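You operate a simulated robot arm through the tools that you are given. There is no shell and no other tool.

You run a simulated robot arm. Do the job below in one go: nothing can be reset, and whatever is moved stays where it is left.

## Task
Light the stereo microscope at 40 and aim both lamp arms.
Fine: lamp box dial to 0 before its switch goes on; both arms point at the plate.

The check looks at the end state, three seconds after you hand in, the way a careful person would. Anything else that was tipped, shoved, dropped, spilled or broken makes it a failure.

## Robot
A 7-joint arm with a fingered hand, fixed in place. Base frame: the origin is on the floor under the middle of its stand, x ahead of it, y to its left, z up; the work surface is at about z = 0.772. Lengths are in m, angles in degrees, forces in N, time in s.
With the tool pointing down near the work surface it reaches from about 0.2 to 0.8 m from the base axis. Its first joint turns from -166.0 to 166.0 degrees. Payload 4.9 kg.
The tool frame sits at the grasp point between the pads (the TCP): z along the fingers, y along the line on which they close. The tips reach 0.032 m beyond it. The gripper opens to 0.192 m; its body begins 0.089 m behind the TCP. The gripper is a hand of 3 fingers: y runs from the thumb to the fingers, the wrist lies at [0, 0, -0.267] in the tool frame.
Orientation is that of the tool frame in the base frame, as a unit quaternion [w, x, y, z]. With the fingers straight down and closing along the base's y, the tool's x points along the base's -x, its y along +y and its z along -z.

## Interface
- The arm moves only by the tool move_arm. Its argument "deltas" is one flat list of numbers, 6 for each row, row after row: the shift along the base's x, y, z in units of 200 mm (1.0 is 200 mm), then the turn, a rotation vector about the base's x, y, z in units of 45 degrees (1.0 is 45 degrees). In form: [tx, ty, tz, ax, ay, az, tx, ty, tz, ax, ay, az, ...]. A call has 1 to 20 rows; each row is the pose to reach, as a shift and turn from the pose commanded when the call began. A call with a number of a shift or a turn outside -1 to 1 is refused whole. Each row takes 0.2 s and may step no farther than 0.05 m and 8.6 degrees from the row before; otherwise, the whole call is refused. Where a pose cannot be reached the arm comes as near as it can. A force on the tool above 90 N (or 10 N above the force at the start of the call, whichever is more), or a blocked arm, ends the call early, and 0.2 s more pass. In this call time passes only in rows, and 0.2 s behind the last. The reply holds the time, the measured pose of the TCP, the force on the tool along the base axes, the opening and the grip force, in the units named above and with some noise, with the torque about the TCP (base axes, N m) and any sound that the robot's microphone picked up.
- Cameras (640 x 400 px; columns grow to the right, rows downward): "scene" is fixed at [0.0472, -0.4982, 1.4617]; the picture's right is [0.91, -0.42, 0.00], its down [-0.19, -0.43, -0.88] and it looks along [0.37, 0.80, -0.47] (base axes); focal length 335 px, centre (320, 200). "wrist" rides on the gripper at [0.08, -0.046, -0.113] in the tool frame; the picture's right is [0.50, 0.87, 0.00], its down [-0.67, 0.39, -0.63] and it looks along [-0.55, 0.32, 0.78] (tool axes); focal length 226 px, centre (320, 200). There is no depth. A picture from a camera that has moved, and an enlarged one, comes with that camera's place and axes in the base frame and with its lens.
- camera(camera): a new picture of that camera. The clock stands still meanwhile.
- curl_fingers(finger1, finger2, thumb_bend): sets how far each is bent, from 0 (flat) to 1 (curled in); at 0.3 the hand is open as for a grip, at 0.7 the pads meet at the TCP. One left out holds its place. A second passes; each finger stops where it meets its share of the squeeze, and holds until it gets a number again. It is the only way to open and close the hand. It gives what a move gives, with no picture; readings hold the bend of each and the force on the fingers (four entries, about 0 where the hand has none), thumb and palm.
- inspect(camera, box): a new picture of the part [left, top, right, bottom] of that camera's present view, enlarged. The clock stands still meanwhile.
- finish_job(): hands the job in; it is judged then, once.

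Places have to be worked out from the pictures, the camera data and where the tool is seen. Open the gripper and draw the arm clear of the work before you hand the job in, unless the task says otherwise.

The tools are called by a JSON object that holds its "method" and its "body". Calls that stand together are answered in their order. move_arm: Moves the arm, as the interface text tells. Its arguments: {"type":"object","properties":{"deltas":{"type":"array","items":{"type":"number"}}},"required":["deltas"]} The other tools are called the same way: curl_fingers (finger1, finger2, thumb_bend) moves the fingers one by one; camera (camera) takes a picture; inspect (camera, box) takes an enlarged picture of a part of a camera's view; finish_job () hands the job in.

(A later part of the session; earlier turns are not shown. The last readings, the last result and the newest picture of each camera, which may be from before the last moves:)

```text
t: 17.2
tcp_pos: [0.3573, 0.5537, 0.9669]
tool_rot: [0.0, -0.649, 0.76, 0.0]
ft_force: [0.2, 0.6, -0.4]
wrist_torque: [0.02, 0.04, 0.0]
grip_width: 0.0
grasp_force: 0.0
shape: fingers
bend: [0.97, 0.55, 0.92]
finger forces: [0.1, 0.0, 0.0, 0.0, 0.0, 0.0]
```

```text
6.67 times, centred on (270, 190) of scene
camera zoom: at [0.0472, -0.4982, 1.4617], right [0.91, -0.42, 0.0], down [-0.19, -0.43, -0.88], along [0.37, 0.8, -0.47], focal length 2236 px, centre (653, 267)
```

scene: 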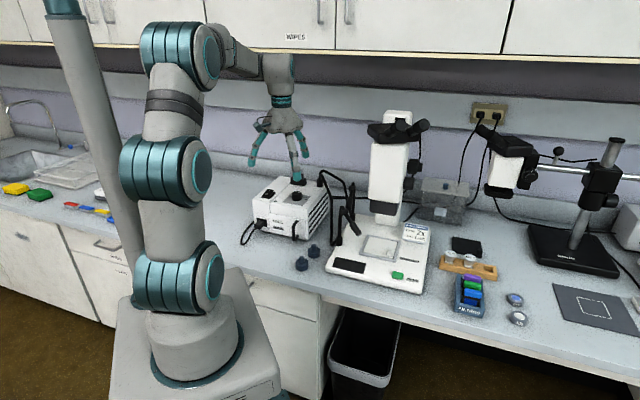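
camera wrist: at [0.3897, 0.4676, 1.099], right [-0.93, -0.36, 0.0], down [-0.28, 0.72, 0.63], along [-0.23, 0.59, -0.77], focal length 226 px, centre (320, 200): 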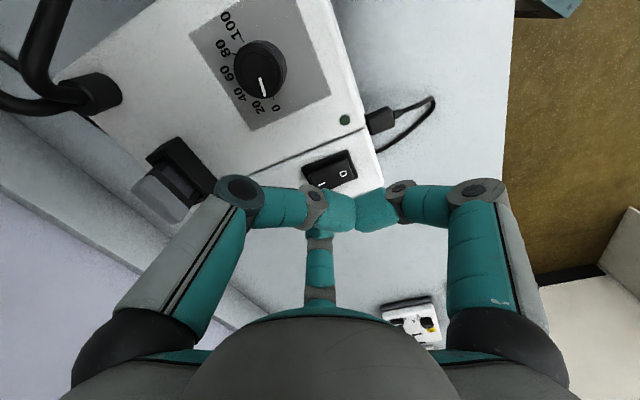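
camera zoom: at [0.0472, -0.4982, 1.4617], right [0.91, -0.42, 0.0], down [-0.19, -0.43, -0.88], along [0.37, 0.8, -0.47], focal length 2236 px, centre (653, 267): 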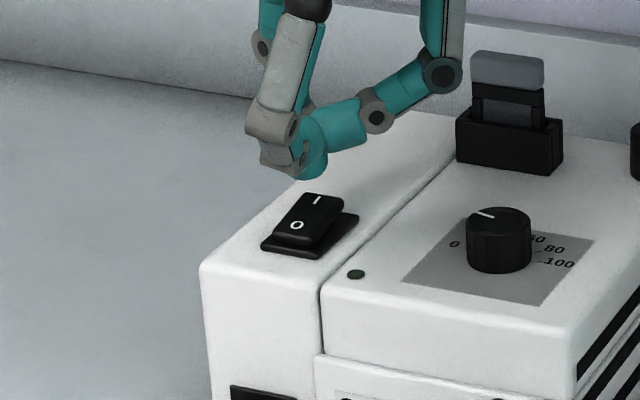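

The tip looks about 5 mm too far back, so I shift it forward and lower it in small steps while watching the force.

{"method": "move_arm", "body": {"deltas": [-0.003, -0.025, 0, 0, 0, 0, -0.003, -0.025, -0.02, 0, 0, 0, -0.003, -0.025, -0.035, 0, 0, 0]}}

{"method": "inspect", "body": {"camera": "scene", "box": [250, 170, 290, 210]}}

```text
t: 18.0
tcp_pos: [0.3569, 0.5478, 0.9588]
tool_rot: [0.0, -0.65, 0.76, 0.0]
ft_force: [-0.1, 0.3, 0.7]
wrist_torque: [-0.02, 0.03, -0.01]
grip_width: 0.0
grasp_force: 0.1
shape: fingers
bend: [0.97, 0.55, 0.92]
finger forces: [0.1, 0.0, 0.0, 0.0, 0.0, 0.0]
```

```text
10.00 times, centred on (270, 190) of scene
camera zoom: at [0.0472, -0.4982, 1.4617], right [0.91, -0.42, 0.0], down [-0.19, -0.43, -0.88], along [0.37, 0.8, -0.47], focal length 3354 px, centre (820, 300)
```

zoom: 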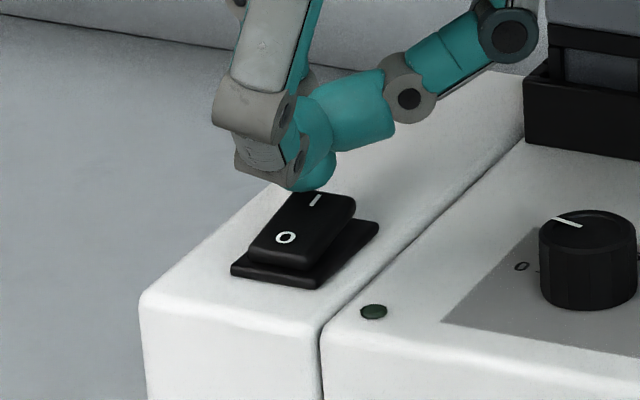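

The tip is just above the I end. I nudge it slightly forward and press down.

{"method": "move_arm", "body": {"deltas": [0.008, -0.01, 0, 0, 0, 0, 0.008, -0.01, -0.02, 0, 0, 0]}}

{"method": "inspect", "body": {"camera": "scene", "box": [250, 170, 290, 210]}}

```text
t: 18.6
tcp_pos: [0.3588, 0.546, 0.955]
tool_rot: [0.0, -0.65, 0.76, 0.0]
ft_force: [-0.6, 0.4, 1.2]
wrist_torque: [0.02, -0.01, 0.02]
grip_width: 0.0001
grasp_force: 0.2
shape: fingers
bend: [0.97, 0.55, 0.92]
finger forces: [0.0, 0.6, 0.0, 0.0, 0.0, 0.1]
```

```text
10.00 times, centred on (270, 190) of scene
camera zoom: at [0.0472, -0.4982, 1.4617], right [0.91, -0.42, 0.0], down [-0.19, -0.43, -0.88], along [0.37, 0.8, -0.47], focal length 3354 px, centre (820, 300)
```

zoom: 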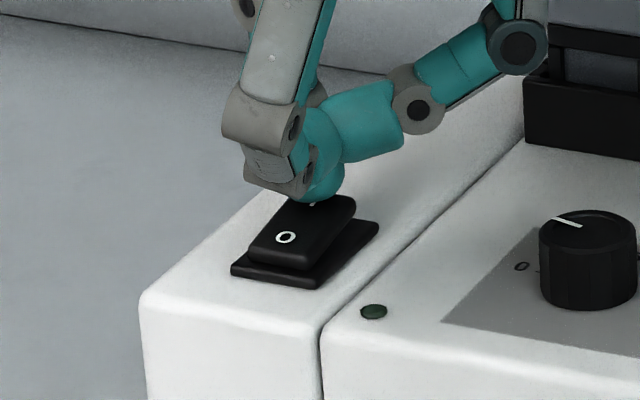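

Contact has just begun, with 0.6 N on finger2, and the tip sits on the I mark. I keep pressing down in small steps.

{"method": "move_arm", "body": {"deltas": [0, 0, -0.015, 0, 0, 0]}}

{"method": "inspect", "body": {"camera": "scene", "box": [250, 170, 290, 210]}}

```text
t: 19.0
tcp_pos: [0.3603, 0.5464, 0.9524]
tool_rot: [0.0, -0.65, 0.76, 0.0]
ft_force: [-0.6, -0.8, 0.6]
wrist_torque: [0.01, -0.02, 0.03]
grip_width: 0.0001
grasp_force: 0.0
shape: fingers
bend: [0.97, 0.55, 0.92]
finger forces: [0.0, 0.1, 0.0, 0.0, 0.0, 0.1]
```

```text
10.00 times, centred on (270, 190) of scene
camera zoom: at [0.0472, -0.4982, 1.4617], right [0.91, -0.42, 0.0], down [-0.19, -0.43, -0.88], along [0.37, 0.8, -0.47], focal length 3354 px, centre (820, 300)
```

zoom: 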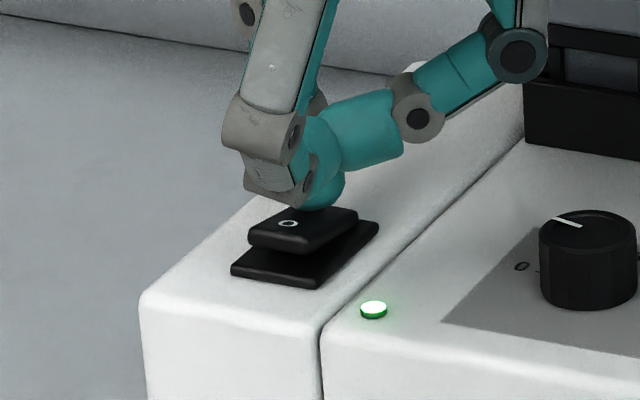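

The rocker has flipped and the green LED is lit with the dial at 0. I lift off, reopen the fingers to the knob pre-grasp and return above the dial.

{"method": "move_arm", "body": {"deltas": [0, 0, 0.1, 0, 0, 0, 0, 0, 0.22, 0, 0, 0, 0, 0, 0.35, 0, 0, 0]}}

{"method": "curl_fingers", "body": {"finger1": 0.57, "finger2": 0.57, "thumb_bend": 0.57}}

{"method": "move_arm", "body": {"deltas": [0.1, -0.06, 0, 0, 0, 0, 0.2, -0.12, 0, 0, 0, 0, 0.3025, -0.175, 0, 0, 0, 0]}}

{"method": "inspect", "body": {"camera": "wrist", "box": [220, 60, 420, 230]}}

{"method": "inspect", "body": {"camera": "scene", "box": [230, 130, 350, 250]}}

```text
t: 19.8
tcp_pos: [0.36, 0.547, 1.0215]
tool_rot: [0.0, -0.649, 0.761, 0.0]
ft_force: [-0.4, 0.3, -0.7]
wrist_torque: [-0.01, 0.0, 0.02]
grip_width: 0.0002
grasp_force: 0.0
shape: fingers
bend: [0.97, 0.55, 0.92]
finger forces: [0.1, 0.1, 0.0, 0.1, 0.1, 0.1]
```

```text
t: 20.8
tcp_pos: [0.3593, 0.5471, 1.0226]
tool_rot: [0.0, -0.649, 0.761, 0.0]
ft_force: [0.2, -0.6, 0.1]
wrist_torque: [-0.01, 0.0, 0.01]
grip_width: 0.058
grasp_force: 0.0
shape: fingers
bend: [0.56, 0.56, 0.56]
finger forces: [0.1, 0.1, 0.0, 0.0, 0.1, 0.0]
```

```text
t: 21.6
tcp_pos: [0.4199, 0.5105, 1.0223]
tool_rot: [0.0, -0.649, 0.761, 0.0]
ft_force: [-0.3, -0.8, -0.6]
wrist_torque: [0.01, 0.0, 0.0]
grip_width: 0.0581
grasp_force: 0.1
shape: fingers
bend: [0.56, 0.56, 0.56]
finger forces: [0.0, 0.1, 0.0, 0.1, 0.0, 0.0]
```

```text
2.35 times, centred on (320, 145) of wrist
camera zoom: at [0.4524, 0.4246, 1.1335], right [-0.93, -0.36, 0.0], down [-0.28, 0.72, 0.63], along [-0.23, 0.59, -0.78], focal length 532 px, centre (320, 329)
```

zoom: 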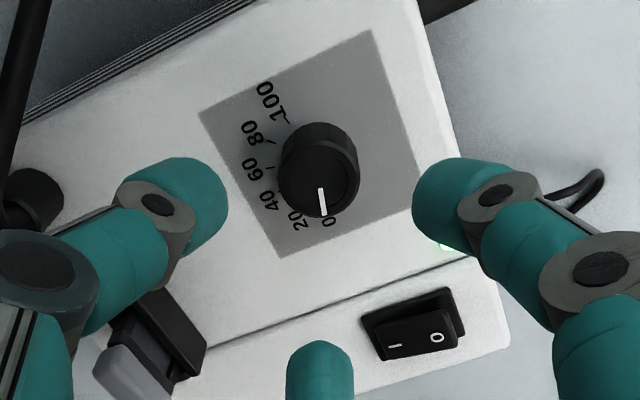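

```text
3.33 times, centred on (290, 190) of scene
camera zoom: at [0.0472, -0.4982, 1.4617], right [0.91, -0.42, 0.0], down [-0.19, -0.43, -0.88], along [0.37, 0.8, -0.47], focal length 1118 px, centre (420, 233)
```

zoom: 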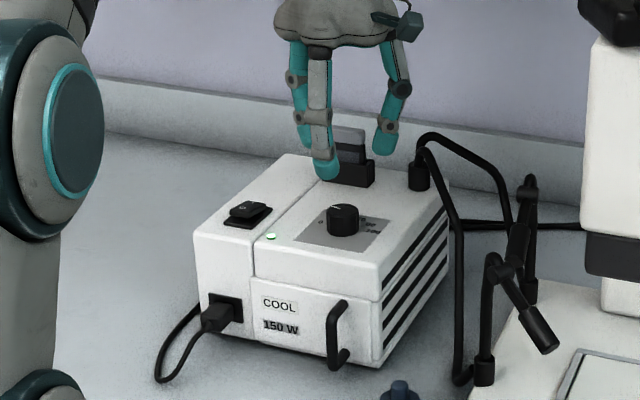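

The fingers straddle the knob. I descend and grip it again.

{"method": "move_arm", "body": {"deltas": [0, 0, -0.15, 0, 0, 0, 0, 0, -0.28, 0, 0, 0, 0, 0, -0.35, 0, 0, 0, 0, 0, -0.4, 0, 0, 0]}}

{"method": "curl_fingers", "body": {"finger1": 0.66, "finger2": 0.66, "thumb_bend": 0.66}}

{"method": "inspect", "body": {"camera": "wrist", "box": [220, 90, 420, 260]}}

```text
t: 22.6
tcp_pos: [0.4202, 0.5113, 0.9427]
tool_rot: [0.001, -0.649, 0.76, -0.001]
ft_force: [0.0, -0.2, -0.6]
wrist_torque: [0.02, 0.03, -0.01]
grip_width: 0.0583
grasp_force: 0.0
shape: fingers
bend: [0.56, 0.56, 0.56]
finger forces: [0.1, 0.0, 0.0, 0.1, 0.1, 0.0]
```

```text
t: 23.6
tcp_pos: [0.4206, 0.511, 0.9414]
tool_rot: [0.0, -0.649, 0.761, 0.0]
ft_force: [1.3, 1.1, -0.7]
wrist_torque: [0.01, -0.07, -0.03]
grip_width: 0.028
grasp_force: 5.8
shape: fingers
bend: [0.64, 0.62, 0.64]
finger forces: [2.6, 4.1, 0.0, 0.1, 4.9, 0.0]
```

```text
2.35 times, centred on (320, 175) of wrist
camera zoom: at [0.4518, 0.4248, 1.054], right [-0.93, -0.36, 0.0], down [-0.28, 0.72, 0.63], along [-0.23, 0.59, -0.78], focal length 532 px, centre (320, 259)
```

zoom: 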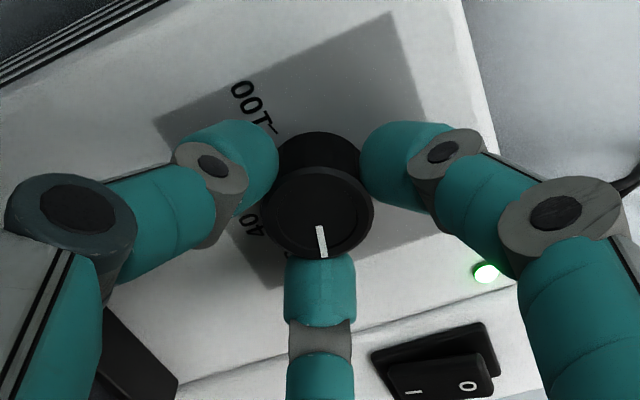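

Gripped at 0. I turn clockwise 60° in two steps, 45° then 15°, to bring the pointer to 40.

{"method": "move_arm", "body": {"deltas": [0, 0, 0, 0, 0, -0.167, 0, 0, 0, 0, 0, -0.333, 0, 0, 0, 0, 0, -0.5, 0, 0, 0, 0, 0, -0.667, 0, 0, 0, 0, 0, -0.833, 0, 0, 0, 0, 0, -1.0]}}

{"method": "move_arm", "body": {"deltas": [-0.003, 0.002, 0, 0, 0, -0.167, -0.003, 0.002, 0, 0, 0, -0.333]}}

{"method": "inspect", "body": {"camera": "wrist", "box": [220, 90, 420, 260]}}

```text
t: 25.0
tcp_pos: [0.4205, 0.5118, 0.9419]
tool_rot: [0.0, -0.308, 0.951, 0.001]
ft_force: [0.5, 1.0, 2.4]
wrist_torque: [0.04, -0.02, 0.01]
grip_width: 0.0278
grasp_force: 6.5
shape: fingers
bend: [0.64, 0.63, 0.64]
finger forces: [3.8, 4.8, 0.0, 0.0, 4.5, 0.0]
```

```text
t: 25.6
tcp_pos: [0.4199, 0.5109, 0.9407]
tool_rot: [0.001, -0.182, 0.983, 0.0]
ft_force: [2.3, 1.6, 3.4]
wrist_torque: [0.02, -0.05, 0.0]
grip_width: 0.0277
grasp_force: 7.1
shape: fingers
bend: [0.64, 0.63, 0.64]
finger forces: [3.4, 5.3, 0.0, 0.1, 4.5, 0.0]
```

```text
2.35 times, centred on (320, 175) of wrist
camera zoom: at [0.3595, 0.4395, 1.0534], right [-0.78, 0.63, 0.0], down [0.49, 0.6, 0.63], along [0.4, 0.49, -0.77], focal length 532 px, centre (320, 259)
```

zoom: 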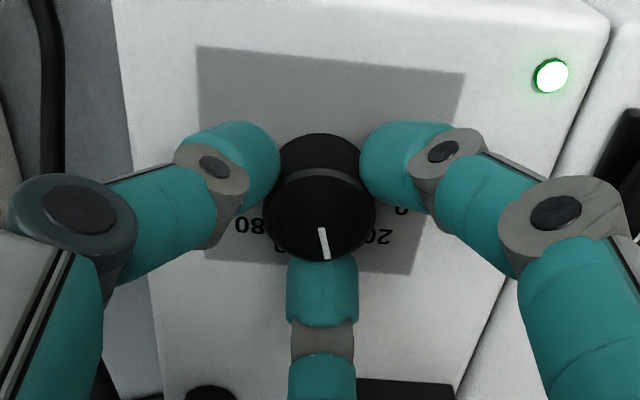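

I release and lift straight up to read the pointer against the 40 mark.

{"method": "curl_fingers", "body": {"finger1": 0.55, "finger2": 0.55, "thumb_bend": 0.55}}

{"method": "move_arm", "body": {"deltas": [0, 0, 0.1, 0, 0, 0, 0, 0, 0.25, 0, 0, 0, 0, 0, 0.4, 0, 0, 0]}}

{"method": "inspect", "body": {"camera": "wrist", "box": [280, 90, 360, 170]}}

{"method": "inspect", "body": {"camera": "scene", "box": [275, 170, 325, 210]}}

```text
t: 26.6
tcp_pos: [0.4189, 0.5112, 0.9404]
tool_rot: [0.0, -0.183, 0.983, 0.001]
ft_force: [0.0, -0.2, -1.1]
wrist_torque: [0.0, 0.01, -0.01]
grip_width: 0.0623
grasp_force: 0.0
shape: fingers
bend: [0.55, 0.55, 0.55]
finger forces: [0.1, 0.0, 0.0, 0.1, 0.0, 0.0]
```

```text
t: 27.4
tcp_pos: [0.4196, 0.5115, 1.0204]
tool_rot: [-0.001, -0.183, 0.983, -0.001]
ft_force: [-0.5, 0.4, -0.6]
wrist_torque: [-0.01, -0.01, -0.01]
grip_width: 0.0624
grasp_force: 0.0
shape: fingers
bend: [0.55, 0.55, 0.55]
finger forces: [0.1, 0.0, 0.1, 0.1, 0.1, 0.1]
```

```text
5.00 times, centred on (320, 130) of wrist
camera zoom: at [0.3596, 0.4406, 1.1334], right [-0.78, 0.63, 0.0], down [0.49, 0.6, 0.63], along [0.4, 0.49, -0.78], focal length 1130 px, centre (320, 550)
```

zoom: 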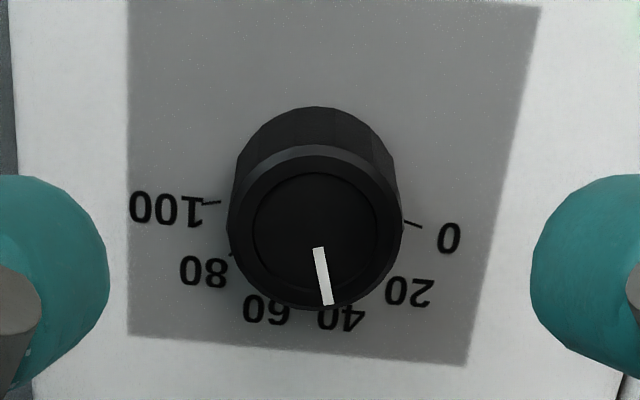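

```text
10.00 times, centred on (300, 190) of scene
camera zoom: at [0.0472, -0.4982, 1.4617], right [0.91, -0.42, 0.0], down [-0.19, -0.43, -0.88], along [0.37, 0.8, -0.47], focal length 3354 px, centre (520, 300)
```

zoom: 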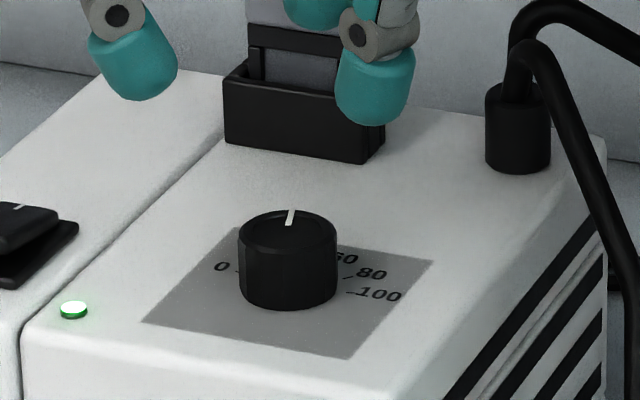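

The pointer reads close to 40. To compare it with the tick itself I raise the hand and move the camera directly over the knob.

{"method": "move_arm", "body": {"deltas": [0, 0, 0.15, 0, 0, 0, 0, 0, 0.3, 0, 0, 0, 0.1, 0.12, 0.3, 0, 0, 0, 0.2, 0.24, 0.3, 0, 0, 0, 0.32, 0.38, 0.3, 0, 0, 0]}}

{"method": "camera", "body": {"camera": "wrist"}}

{"method": "inspect", "body": {"camera": "wrist", "box": [280, 0, 360, 60]}}

```text
t: 28.6
tcp_pos: [0.4777, 0.5807, 1.0673]
tool_rot: [-0.014, -0.183, 0.983, -0.014]
ft_force: [0.7, 1.3, 1.4]
wrist_torque: [-0.13, -0.01, -0.01]
grip_width: 0.063
grasp_force: 0.0
shape: fingers
bend: [0.55, 0.55, 0.55]
finger forces: [0.0, 0.0, 0.0, 0.0, 0.0, 0.1]
```

```text
taken
camera wrist: at [0.4211, 0.5134, 1.1826], right [-0.78, 0.63, 0.0], down [0.5, 0.62, 0.6], along [0.38, 0.47, -0.8], focal length 226 px, centre (320, 200)
```

wrist: 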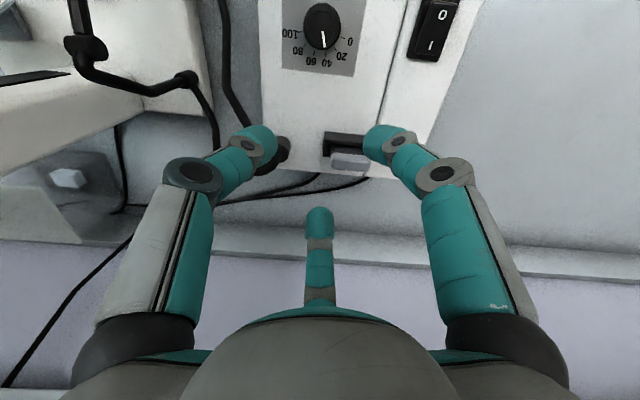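

```text
6.67 times, centred on (320, 30) of wrist
camera zoom: at [0.4211, 0.5134, 1.1826], right [-0.78, 0.63, 0.0], down [0.5, 0.62, 0.6], along [0.38, 0.47, -0.8], focal length 1507 px, centre (320, 1333)
```

zoom: 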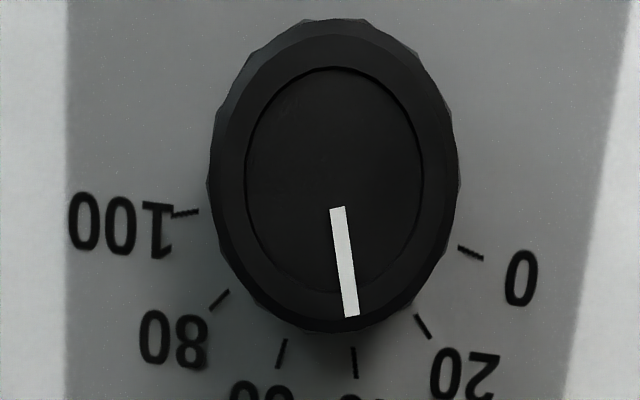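

Measured against the tick, the dial sits at 40. The arm was near its reach limit at that pose, so I come back and move over the front of the microscope for a closer look at the lamp arms.

{"method": "move_arm", "body": {"deltas": [-0.1, -0.12, 0.05, 0, 0, -0.12, -0.2, -0.24, 0.1, 0, 0, -0.24, -0.3, -0.4, 0.1, 0, 0, -0.36, -0.35, -0.6, 0.1, 0, 0, -0.46, -0.37, -0.8, 0.1, 0, 0, -0.46, -0.37, -1.0, 0.1, 0, 0, -0.46]}}

{"method": "move_arm", "body": {"deltas": [0, -0.17, 0, 0, 0, 0, 0, -0.34, 0, 0, 0, 0, 0, -0.51, 0, 0, 0, 0, 0, -0.685, 0, 0, 0, 0]}}

{"method": "camera", "body": {"camera": "wrist"}}

{"method": "camera", "body": {"camera": "scene"}}

```text
t: 30.0
tcp_pos: [0.4093, 0.388, 1.1007]
tool_rot: [0.0, -0.002, 1.0, 0.0]
ft_force: [-0.3, -0.1, 0.4]
wrist_torque: [0.01, -0.01, -0.02]
grip_width: 0.0629
grasp_force: 0.1
shape: fingers
bend: [0.55, 0.55, 0.55]
finger forces: [0.0, 0.1, 0.1, 0.0, 0.1, 0.0]
```

```text
t: 31.0
tcp_pos: [0.4098, 0.25, 1.1011]
tool_rot: [0.0, -0.004, 1.0, 0.0]
ft_force: [-0.5, -0.7, 0.2]
wrist_torque: [0.01, 0.0, -0.02]
grip_width: 0.0628
grasp_force: 0.0
shape: fingers
bend: [0.55, 0.55, 0.55]
finger forces: [0.0, 0.1, 0.0, 0.0, 0.1, 0.1]
```

```text
taken
camera wrist: at [0.3287, 0.2036, 1.213], right [-0.51, 0.86, 0.0], down [0.67, 0.39, 0.63], along [0.54, 0.32, -0.78], focal length 226 px, centre (320, 200)
```

wrist: 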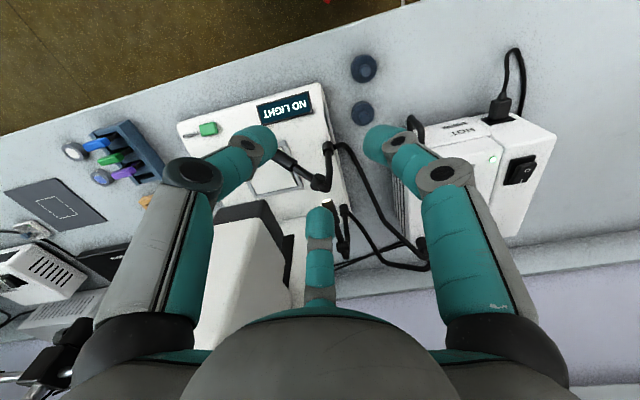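

```text
taken
```

scene: 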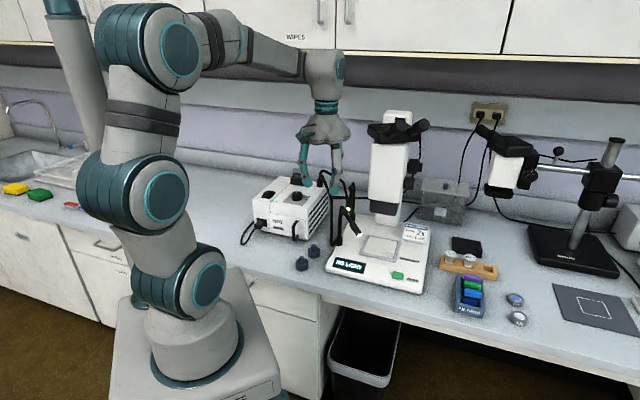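

The microscope's display now reads "NO LIGHT", which should give feedback while I aim. I zoom in on the arms from here.

{"method": "inspect", "body": {"camera": "wrist", "box": [240, 90, 380, 270]}}

{"method": "inspect", "body": {"camera": "scene", "box": [320, 165, 420, 285]}}

```text
2.22 times, centred on (310, 180) of wrist
camera zoom: at [0.3287, 0.2036, 1.213], right [-0.51, 0.86, 0.0], down [0.67, 0.39, 0.63], along [0.54, 0.32, -0.78], focal length 502 px, centre (342, 244)
```

zoom: 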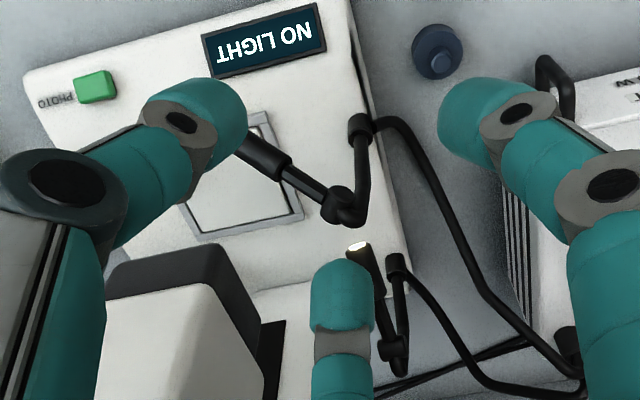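

```text
3.33 times, centred on (370, 225) of scene
camera zoom: at [0.0472, -0.4982, 1.4617], right [0.91, -0.42, 0.0], down [-0.19, -0.43, -0.88], along [0.37, 0.8, -0.47], focal length 1118 px, centre (153, 117)
```

zoom: 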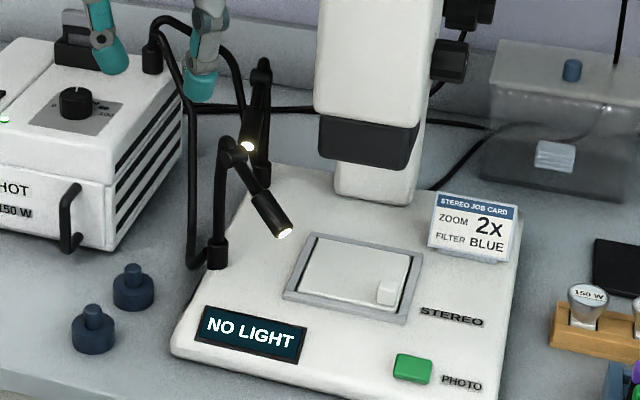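

The lamps glow at their tips, and both are turned away from the plate. I look closely at the knuckles to work out how the arms can move.

{"method": "inspect", "body": {"camera": "scene", "box": [330, 190, 370, 245]}}

{"method": "inspect", "body": {"camera": "scene", "box": [335, 178, 365, 218]}}

{"method": "inspect", "body": {"camera": "wrist", "box": [280, 130, 360, 260]}}

```text
7.27 times, centred on (350, 218) of scene
camera zoom: at [0.0472, -0.4982, 1.4617], right [0.91, -0.42, 0.0], down [-0.19, -0.43, -0.88], along [0.37, 0.8, -0.47], focal length 2439 px, centre (102, 73)
```

zoom: 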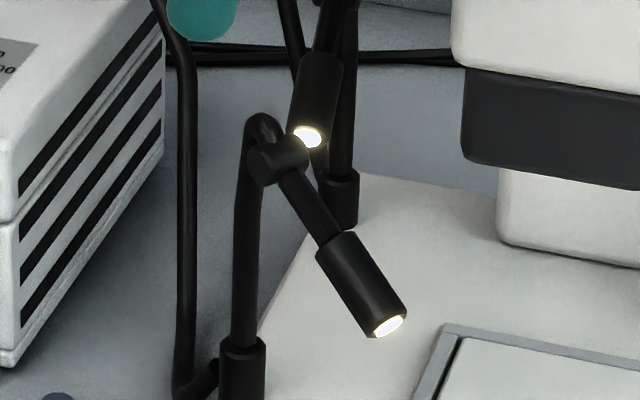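

```text
10.00 times, centred on (350, 198) of scene
camera zoom: at [0.0472, -0.4982, 1.4617], right [0.91, -0.42, 0.0], down [-0.19, -0.43, -0.88], along [0.37, 0.8, -0.47], focal length 3354 px, centre (20, 220)
```

zoom: 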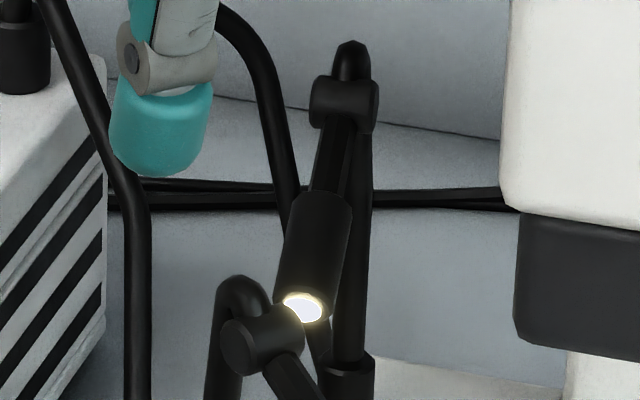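

```text
3.08 times, centred on (320, 195) of wrist
camera zoom: at [0.3287, 0.2036, 1.213], right [-0.51, 0.86, 0.0], down [0.67, 0.39, 0.63], along [0.54, 0.32, -0.78], focal length 696 px, centre (320, 215)
```

zoom: 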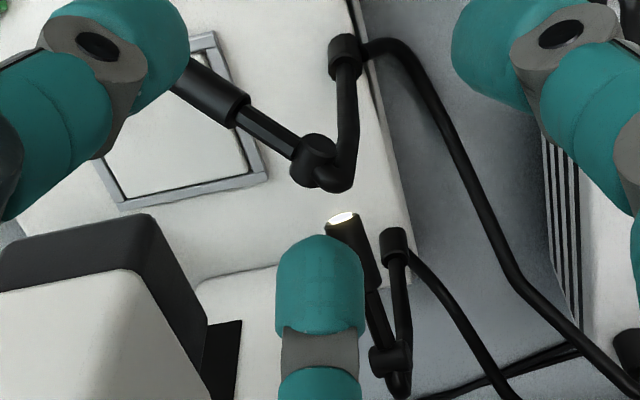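

Each arm is a hooked post that can yaw in its socket, with a knuckle that pitches the lamp. From triangulation both lamps need about +40-45° of yaw and a steeper downward pitch of about 45-50°. I prepare finger2 as a pusher, keep the others open so the camera can see, and move above the front lamp's tip.

{"method": "curl_fingers", "body": {"finger1": 0.3, "finger2": 0.5, "thumb_bend": 0.3}}

{"method": "move_arm", "body": {"deltas": [0.09, -0.065, 0, 0, 0, 0, 0.18, -0.13, 0, 0, 0, 0, 0.27, -0.195, -0.1, 0, 0, 0, 0.27, -0.195, -0.25, 0, 0, 0, 0.27, -0.195, -0.4, 0, 0, 0, 0.27, -0.195, -0.55, 0, 0, 0]}}

{"method": "camera", "body": {"camera": "wrist"}}

{"method": "inspect", "body": {"camera": "scene", "box": [270, 80, 450, 260]}}

```text
t: 32.0
tcp_pos: [0.4104, 0.2501, 1.0999]
tool_rot: [0.0, -0.004, 1.0, 0.001]
ft_force: [0.0, 0.2, 0.2]
wrist_torque: [0.01, 0.0, -0.03]
grip_width: 0.1676
grasp_force: 0.1
shape: fingers
bend: [0.3, 0.5, 0.3]
finger forces: [0.0, 0.0, 0.0, 0.2, 0.1, 0.0]
```

```text
t: 33.4
tcp_pos: [0.4626, 0.2141, 0.9905]
tool_rot: [-0.001, -0.003, 1.0, 0.0]
ft_force: [0.0, 0.8, 0.5]
wrist_torque: [0.0, 0.01, -0.01]
grip_width: 0.1681
grasp_force: 0.1
shape: fingers
bend: [0.3, 0.5, 0.3]
finger forces: [0.1, 0.0, 0.0, 0.1, 0.1, 0.0]
```

```text
taken
camera wrist: at [0.3825, 0.1668, 1.103], right [-0.51, 0.86, 0.0], down [0.67, 0.39, 0.63], along [0.55, 0.32, -0.77], focal length 226 px, centre (320, 200)
```

wrist: 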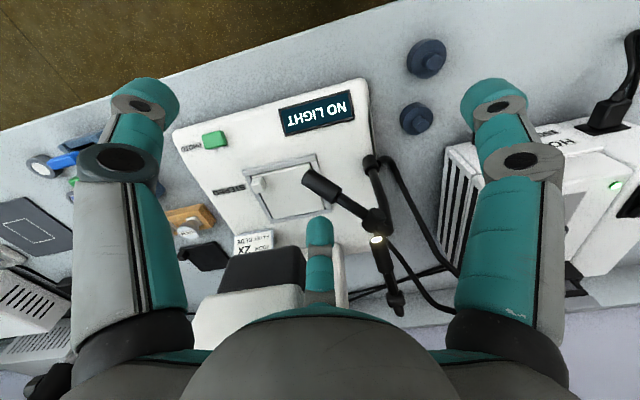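

```text
2.22 times, centred on (360, 170) of scene
camera zoom: at [0.0472, -0.4982, 1.4617], right [0.91, -0.42, 0.0], down [-0.19, -0.43, -0.88], along [0.37, 0.8, -0.47], focal length 745 px, centre (231, 267)
```

zoom: 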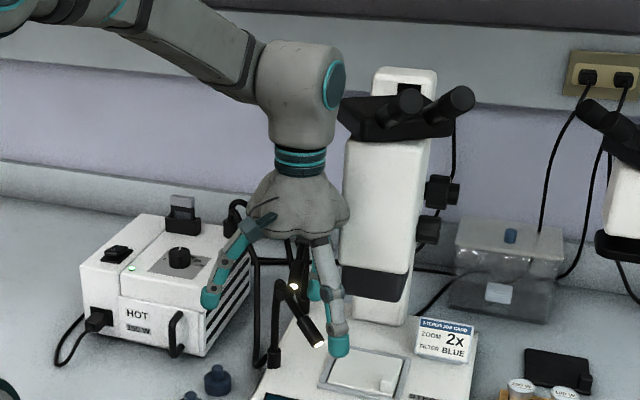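

I zoom the wrist view on the lamps for a better fix of both arms from this closer viewpoint.

{"method": "inspect", "body": {"camera": "wrist", "box": [280, 140, 420, 320]}}

{"method": "inspect", "body": {"camera": "wrist", "box": [290, 150, 400, 250]}}

{"method": "inspect", "body": {"camera": "scene", "box": [325, 185, 385, 245]}}

```text
2.22 times, centred on (350, 230) of wrist
camera zoom: at [0.3825, 0.1668, 1.103], right [-0.51, 0.86, 0.0], down [0.67, 0.39, 0.63], along [0.55, 0.32, -0.77], focal length 502 px, centre (253, 133)
```

zoom: 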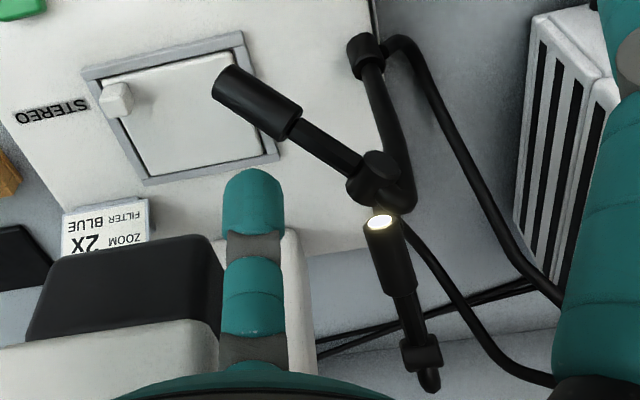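

```text
4.00 times, centred on (345, 200) of wrist
camera zoom: at [0.3825, 0.1668, 1.103], right [-0.51, 0.86, 0.0], down [0.67, 0.39, 0.63], along [0.55, 0.32, -0.77], focal length 904 px, centre (220, 200)
```

zoom: 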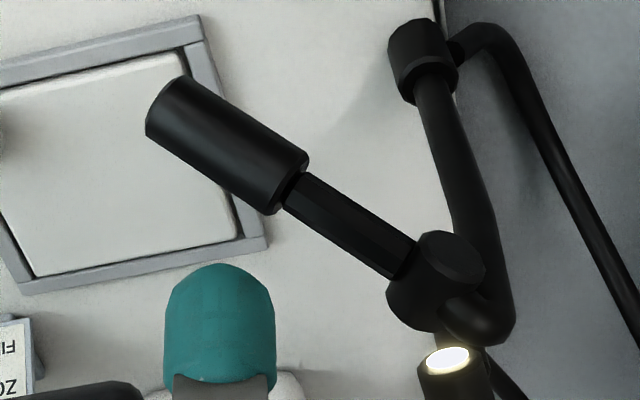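

```text
6.67 times, centred on (355, 215) of scene
camera zoom: at [0.0472, -0.4982, 1.4617], right [0.91, -0.42, 0.0], down [-0.19, -0.43, -0.88], along [0.37, 0.8, -0.47], focal length 2236 px, centre (87, 100)
```

zoom: 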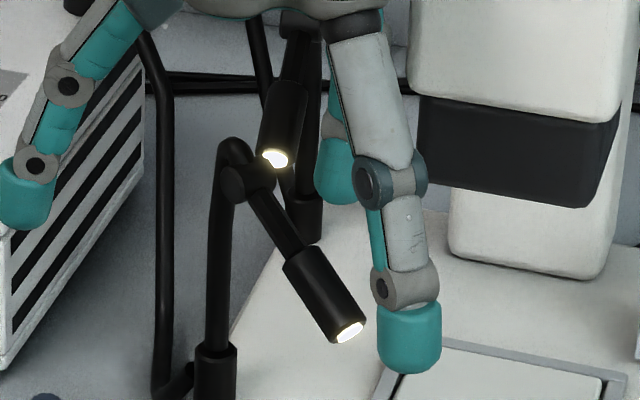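

Refined estimates: the front lamp's knuckle is at (0.495, 0.298, 0.931) and its tip at (0.513, 0.225, 0.883), with about 33° pitch. It needs about 48°. I place finger2's tip over the lamp body and press down in small steps.

{"method": "move_arm", "body": {"deltas": [-0.033, 0.023, 0, 0, 0, 0, -0.033, 0.023, -0.06, 0, 0, 0, -0.033, 0.023, -0.12, 0, 0, 0]}}

{"method": "inspect", "body": {"camera": "wrist", "box": [290, 150, 400, 250]}}

{"method": "inspect", "body": {"camera": "scene", "box": [325, 185, 385, 245]}}

```text
t: 34.2
tcp_pos: [0.4566, 0.2176, 0.9669]
tool_rot: [0.0, -0.003, 1.0, 0.001]
ft_force: [-0.8, -0.4, 0.7]
wrist_torque: [0.0, 0.02, -0.03]
grip_width: 0.1677
grasp_force: 0.1
shape: fingers
bend: [0.3, 0.5, 0.3]
finger forces: [0.1, 0.1, 0.0, 0.1, 0.0, 0.1]
```

```text
4.00 times, centred on (345, 200) of wrist
camera zoom: at [0.3757, 0.1707, 1.0791], right [-0.51, 0.86, 0.0], down [0.67, 0.39, 0.63], along [0.54, 0.32, -0.78], focal length 904 px, centre (220, 200)
```

zoom: 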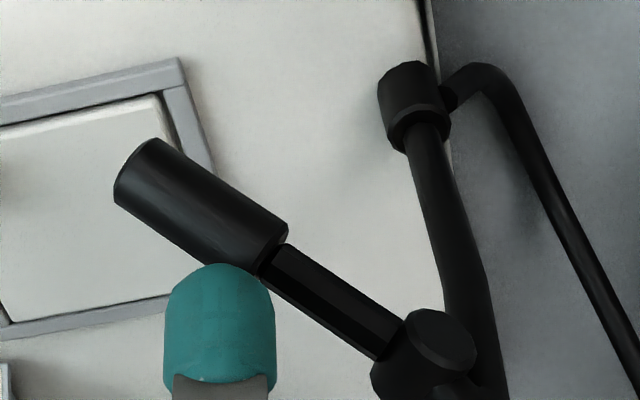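

```text
6.67 times, centred on (355, 215) of scene
camera zoom: at [0.0472, -0.4982, 1.4617], right [0.91, -0.42, 0.0], down [-0.19, -0.43, -0.88], along [0.37, 0.8, -0.47], focal length 2236 px, centre (87, 100)
```

zoom: 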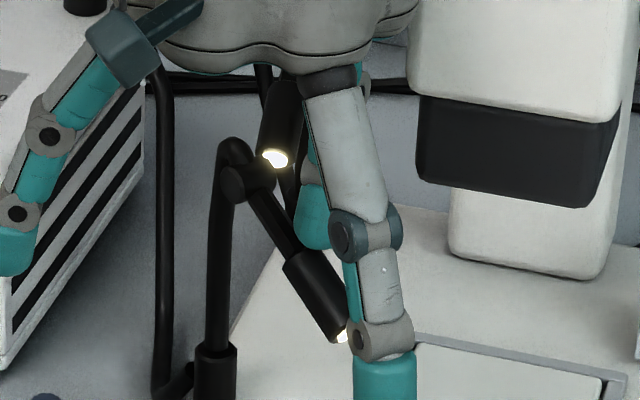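

By my geometry the fingertip is directly above the lamp barrel and nearly touching. I press down 8 mm and look.

{"method": "move_arm", "body": {"deltas": [0, 0, -0.02, 0, 0, 0, 0, 0, -0.04, 0, 0, 0]}}

{"method": "inspect", "body": {"camera": "wrist", "box": [290, 150, 400, 250]}}

{"method": "inspect", "body": {"camera": "scene", "box": [325, 185, 385, 245]}}

```text
t: 34.8
tcp_pos: [0.4555, 0.2168, 0.9605]
tool_rot: [0.0, -0.003, 1.0, 0.0]
ft_force: [-1.2, 0.4, 1.8]
wrist_torque: [0.03, -0.05, -0.02]
grip_width: 0.1679
grasp_force: 0.5
shape: fingers
bend: [0.3, 0.5, 0.3]
finger forces: [0.0, 0.9, 0.0, 0.1, 0.0, 0.0]
```

```text
4.00 times, centred on (345, 200) of wrist
camera zoom: at [0.3755, 0.1698, 1.0715], right [-0.51, 0.86, 0.0], down [0.67, 0.39, 0.63], along [0.55, 0.32, -0.78], focal length 904 px, centre (220, 200)
```

zoom: 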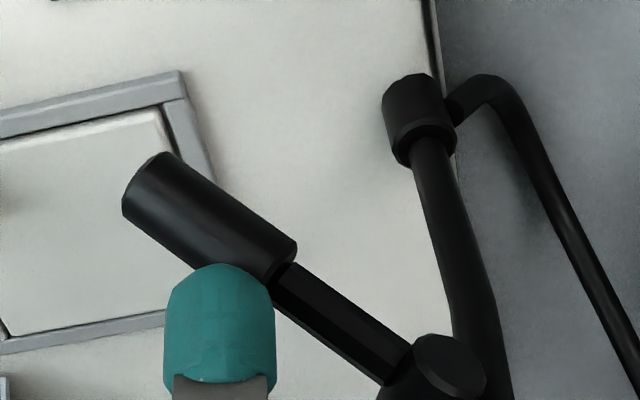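

```text
6.67 times, centred on (355, 215) of scene
camera zoom: at [0.0472, -0.4982, 1.4617], right [0.91, -0.42, 0.0], down [-0.19, -0.43, -0.88], along [0.37, 0.8, -0.47], focal length 2236 px, centre (87, 100)
```

zoom: 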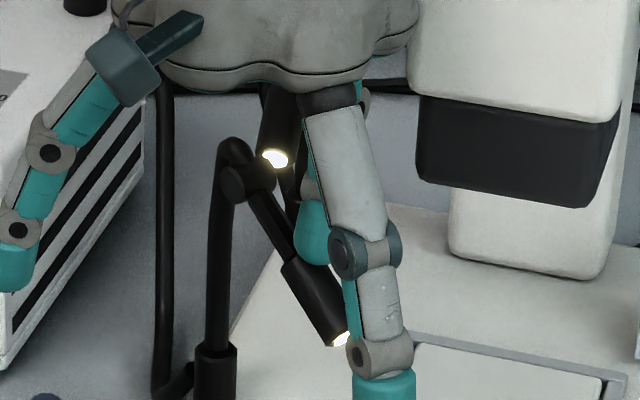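

Contact is light at 0.9 N and the lamp has begun to pitch. I continue down another 8 mm.

{"method": "move_arm", "body": {"deltas": [0, 0, -0.02, 0, 0, 0, 0, 0, -0.04, 0, 0, 0]}}

{"method": "inspect", "body": {"camera": "wrist", "box": [290, 150, 400, 250]}}

{"method": "inspect", "body": {"camera": "scene", "box": [325, 185, 385, 245]}}

```text
t: 35.4
tcp_pos: [0.456, 0.2166, 0.9499]
tool_rot: [0.0, -0.004, 1.0, 0.0]
ft_force: [-0.4, -0.9, 1.3]
wrist_torque: [0.02, -0.07, 0.01]
grip_width: 0.1678
grasp_force: 0.4
shape: fingers
bend: [0.3, 0.5, 0.3]
finger forces: [0.0, 0.9, 0.0, 0.0, 0.0, 0.0]
```

```text
4.00 times, centred on (345, 200) of wrist
camera zoom: at [0.3754, 0.1698, 1.0634], right [-0.51, 0.86, 0.0], down [0.67, 0.39, 0.63], along [0.55, 0.32, -0.78], focal length 904 px, centre (220, 200)
```

zoom: 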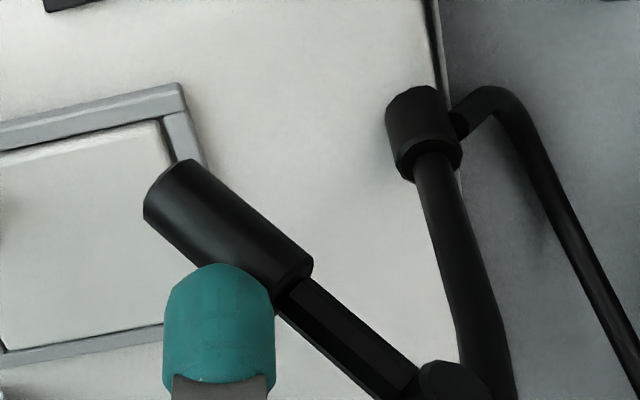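

```text
6.67 times, centred on (355, 215) of scene
camera zoom: at [0.0472, -0.4982, 1.4617], right [0.91, -0.42, 0.0], down [-0.19, -0.43, -0.88], along [0.37, 0.8, -0.47], focal length 2236 px, centre (87, 100)
```

zoom: 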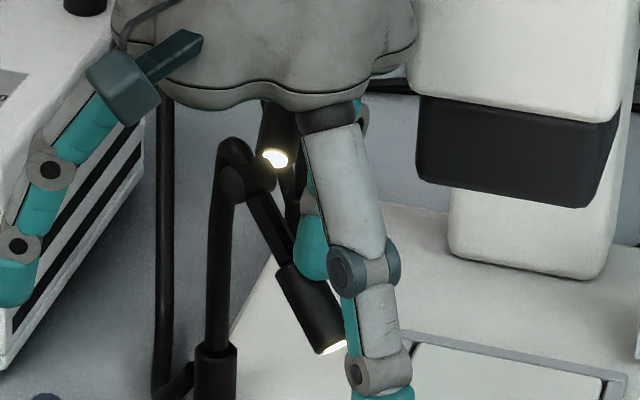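

The joint moves easily at about 1 N, and the lamp is now near 45° by contact geometry. I press 3 mm more.

{"method": "move_arm", "body": {"deltas": [0, 0, -0.015, 0, 0, 0]}}

{"method": "inspect", "body": {"camera": "scene", "box": [325, 185, 385, 245]}}

```text
t: 35.8
tcp_pos: [0.4567, 0.2158, 0.9486]
tool_rot: [0.0, -0.004, 1.0, 0.0]
ft_force: [1.2, 0.4, 0.5]
wrist_torque: [0.03, -0.04, -0.01]
grip_width: 0.1678
grasp_force: 0.3
shape: fingers
bend: [0.3, 0.5, 0.3]
finger forces: [0.0, 0.8, 0.0, 0.0, 0.0, 0.0]
```

```text
6.67 times, centred on (355, 215) of scene
camera zoom: at [0.0472, -0.4982, 1.4617], right [0.91, -0.42, 0.0], down [-0.19, -0.43, -0.88], along [0.37, 0.8, -0.47], focal length 2236 px, centre (87, 100)
```

zoom: 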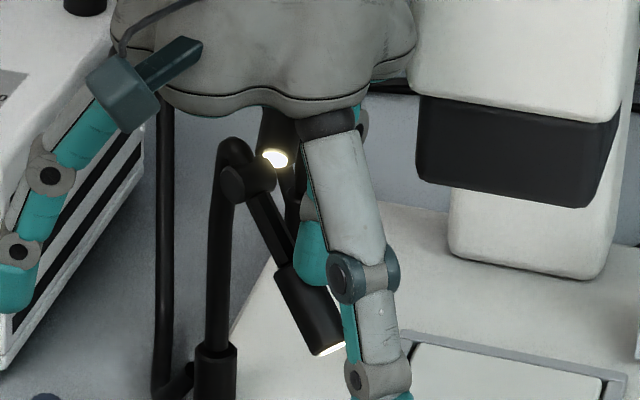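

The front lamp's pitch looks right. I lift, move to its outer side and lower the finger beside the barrel for the yaw push.

{"method": "move_arm", "body": {"deltas": [0, 0, 0.1, 0, 0, 0, 0, 0, 0.2, 0, 0, 0, -0.1, 0, 0.2, 0, 0, 0, -0.2, 0, 0.2, 0, 0, 0, -0.2, 0, 0.05, 0, 0, 0, -0.2, 0, -0.07, 0, 0, 0, -0.2, 0, -0.143, 0, 0, 0]}}

{"method": "camera", "body": {"camera": "wrist"}}

{"method": "inspect", "body": {"camera": "wrist", "box": [290, 150, 430, 260]}}

{"method": "inspect", "body": {"camera": "scene", "box": [270, 80, 450, 260]}}

```text
t: 37.4
tcp_pos: [0.4157, 0.2175, 0.92]
tool_rot: [-0.001, -0.003, 1.0, 0.0]
ft_force: [0.4, 0.2, 0.1]
wrist_torque: [-0.02, 0.01, -0.01]
grip_width: 0.1679
grasp_force: 0.0
shape: fingers
bend: [0.3, 0.5, 0.3]
finger forces: [0.0, 0.1, 0.0, 0.1, 0.0, 0.1]
```

```text
taken
camera wrist: at [0.3355, 0.1697, 1.0316], right [-0.51, 0.86, 0.0], down [0.67, 0.39, 0.63], along [0.55, 0.32, -0.77], focal length 226 px, centre (320, 200)
```

wrist: 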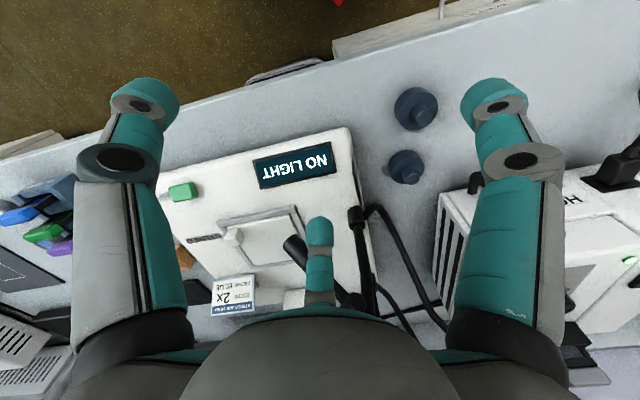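

```text
3.64 times, centred on (360, 205) of wrist
camera zoom: at [0.3355, 0.1697, 1.0316], right [-0.51, 0.86, 0.0], down [0.67, 0.39, 0.63], along [0.55, 0.32, -0.77], focal length 822 px, centre (174, 182)
```

zoom: 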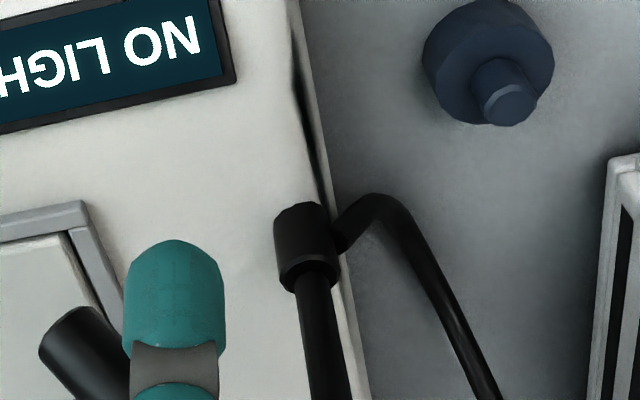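

```text
2.22 times, centred on (360, 170) of scene
camera zoom: at [0.0472, -0.4982, 1.4617], right [0.91, -0.42, 0.0], down [-0.19, -0.43, -0.88], along [0.37, 0.8, -0.47], focal length 745 px, centre (231, 267)
```

zoom: 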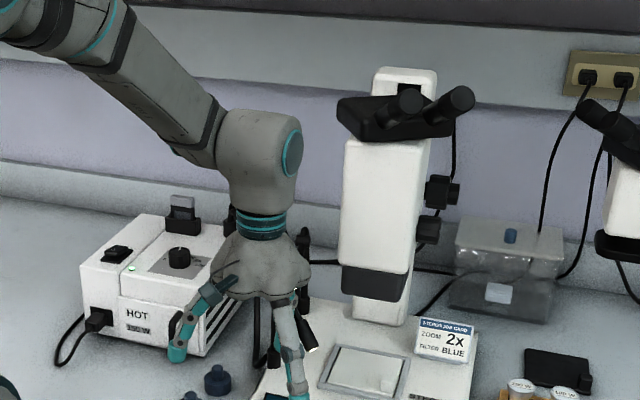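

The fingertip hangs just outside the lamp barrel. I push along an arc around the post, about half the needed turn, and check.

{"method": "move_arm", "body": {"deltas": [0.062, 0.013, 0, 0, 0, 0, 0.1095, 0.008, 0, 0, 0, 0, 0.1575, 0.01, 0, 0, 0, 0, 0.2045, 0.018, 0, 0, 0, 0]}}

{"method": "inspect", "body": {"camera": "wrist", "box": [270, 150, 410, 260]}}

{"method": "inspect", "body": {"camera": "scene", "box": [310, 170, 400, 260]}}

```text
t: 38.4
tcp_pos: [0.4573, 0.2191, 0.9224]
tool_rot: [0.0, -0.004, 1.0, 0.001]
ft_force: [-1.8, -0.7, 0.1]
wrist_torque: [0.0, 0.02, 0.04]
grip_width: 0.1679
grasp_force: 0.3
shape: fingers
bend: [0.3, 0.52, 0.3]
finger forces: [0.0, 1.8, 0.1, 0.1, 0.0, 0.1]
```

```text
3.64 times, centred on (340, 205) of wrist
camera zoom: at [0.3772, 0.1728, 1.033], right [-0.51, 0.86, 0.0], down [0.67, 0.39, 0.63], along [0.55, 0.32, -0.78], focal length 822 px, centre (247, 182)
```

zoom: 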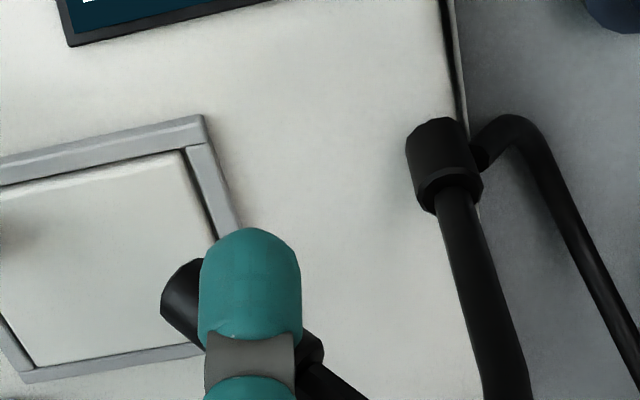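

```text
4.44 times, centred on (355, 215) of scene
camera zoom: at [0.0472, -0.4982, 1.4617], right [0.91, -0.42, 0.0], down [-0.19, -0.43, -0.88], along [0.37, 0.8, -0.47], focal length 1490 px, centre (164, 133)
```

zoom: 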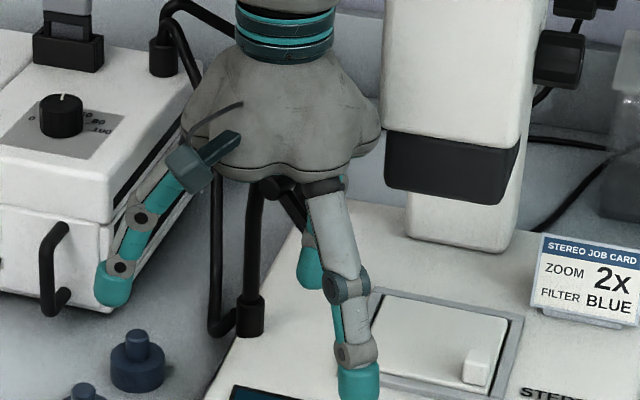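

The lamp has swung to about -59° azimuth and follows with under 2 N. I continue along the arc toward -35°.

{"method": "move_arm", "body": {"deltas": [0.046, 0.015, 0, 0, 0, 0, 0.089, 0.036, 0, 0, 0, 0]}}

{"method": "inspect", "body": {"camera": "wrist", "box": [250, 150, 390, 260]}}

{"method": "inspect", "body": {"camera": "scene", "box": [290, 80, 450, 280]}}

```text
t: 39.0
tcp_pos: [0.4766, 0.2273, 0.9213]
tool_rot: [0.0, -0.004, 1.0, 0.0]
ft_force: [-1.6, -0.3, 0.1]
wrist_torque: [-0.02, 0.02, 0.02]
grip_width: 0.168
grasp_force: 1.1
shape: fingers
bend: [0.3, 0.52, 0.3]
finger forces: [0.0, 1.8, 0.0, 0.0, 0.1, 0.1]
```

```text
3.64 times, centred on (320, 205) of wrist
camera zoom: at [0.3955, 0.1804, 1.033], right [-0.51, 0.86, 0.0], down [0.67, 0.39, 0.63], along [0.55, 0.32, -0.78], focal length 822 px, centre (320, 182)
```

zoom: 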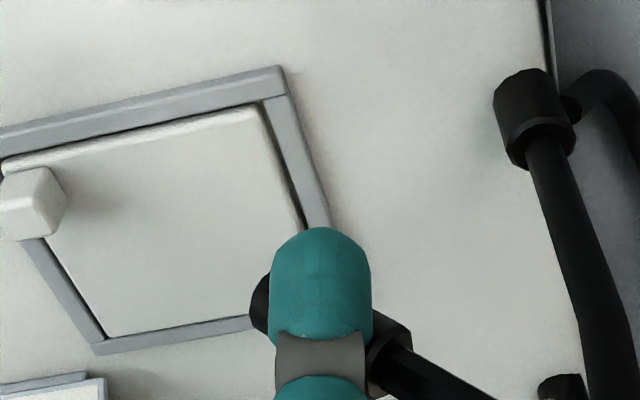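

```text
2.00 times, centred on (370, 180) of scene
camera zoom: at [0.0472, -0.4982, 1.4617], right [0.91, -0.42, 0.0], down [-0.19, -0.43, -0.88], along [0.37, 0.8, -0.47], focal length 671 px, centre (220, 240)
```

zoom: 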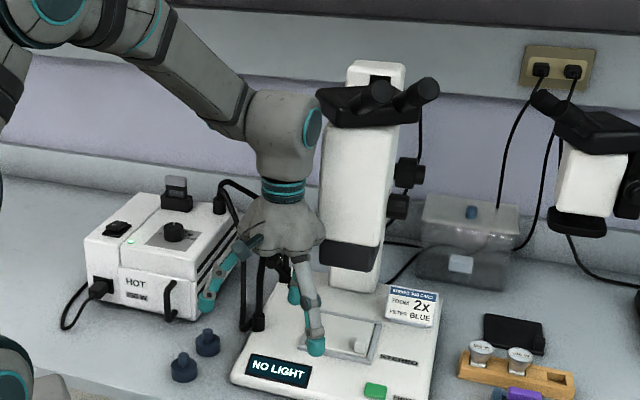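

The lamp is now near -45° azimuth and the palm is getting close to the microscope head. I finish the last bit by opening finger2 slightly instead of moving the hand.

{"method": "curl_fingers", "body": {"finger2": 0.46}}

{"method": "inspect", "body": {"camera": "wrist", "box": [250, 150, 390, 260]}}

{"method": "inspect", "body": {"camera": "scene", "box": [310, 170, 400, 280]}}

```text
t: 40.0
tcp_pos: [0.4756, 0.2279, 0.9206]
tool_rot: [0.0, -0.004, 1.0, 0.001]
ft_force: [-1.8, -1.7, -1.0]
wrist_torque: [-0.07, 0.06, -0.03]
grip_width: 0.1679
grasp_force: 0.6
shape: fingers
bend: [0.3, 0.47, 0.3]
finger forces: [0.0, 1.2, 0.1, 0.1, 0.0, 0.0]
```

```text
3.64 times, centred on (320, 205) of wrist
camera zoom: at [0.3953, 0.1805, 1.033], right [-0.51, 0.86, 0.0], down [0.67, 0.39, 0.63], along [0.55, 0.32, -0.77], focal length 822 px, centre (320, 182)
```

zoom: 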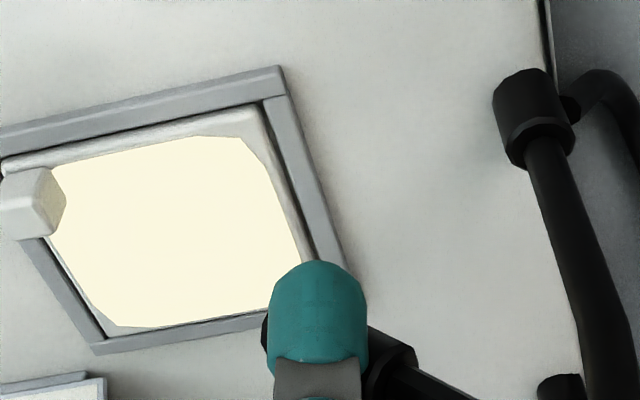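

```text
3.64 times, centred on (355, 225) of scene
camera zoom: at [0.0472, -0.4982, 1.4617], right [0.91, -0.42, 0.0], down [-0.19, -0.43, -0.88], along [0.37, 0.8, -0.47], focal length 1220 px, centre (193, 109)
```

zoom: 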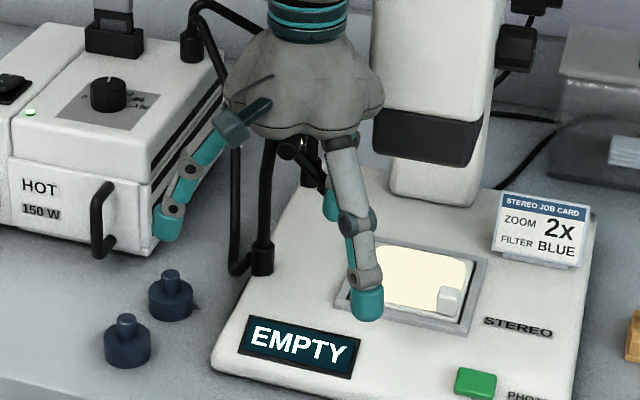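

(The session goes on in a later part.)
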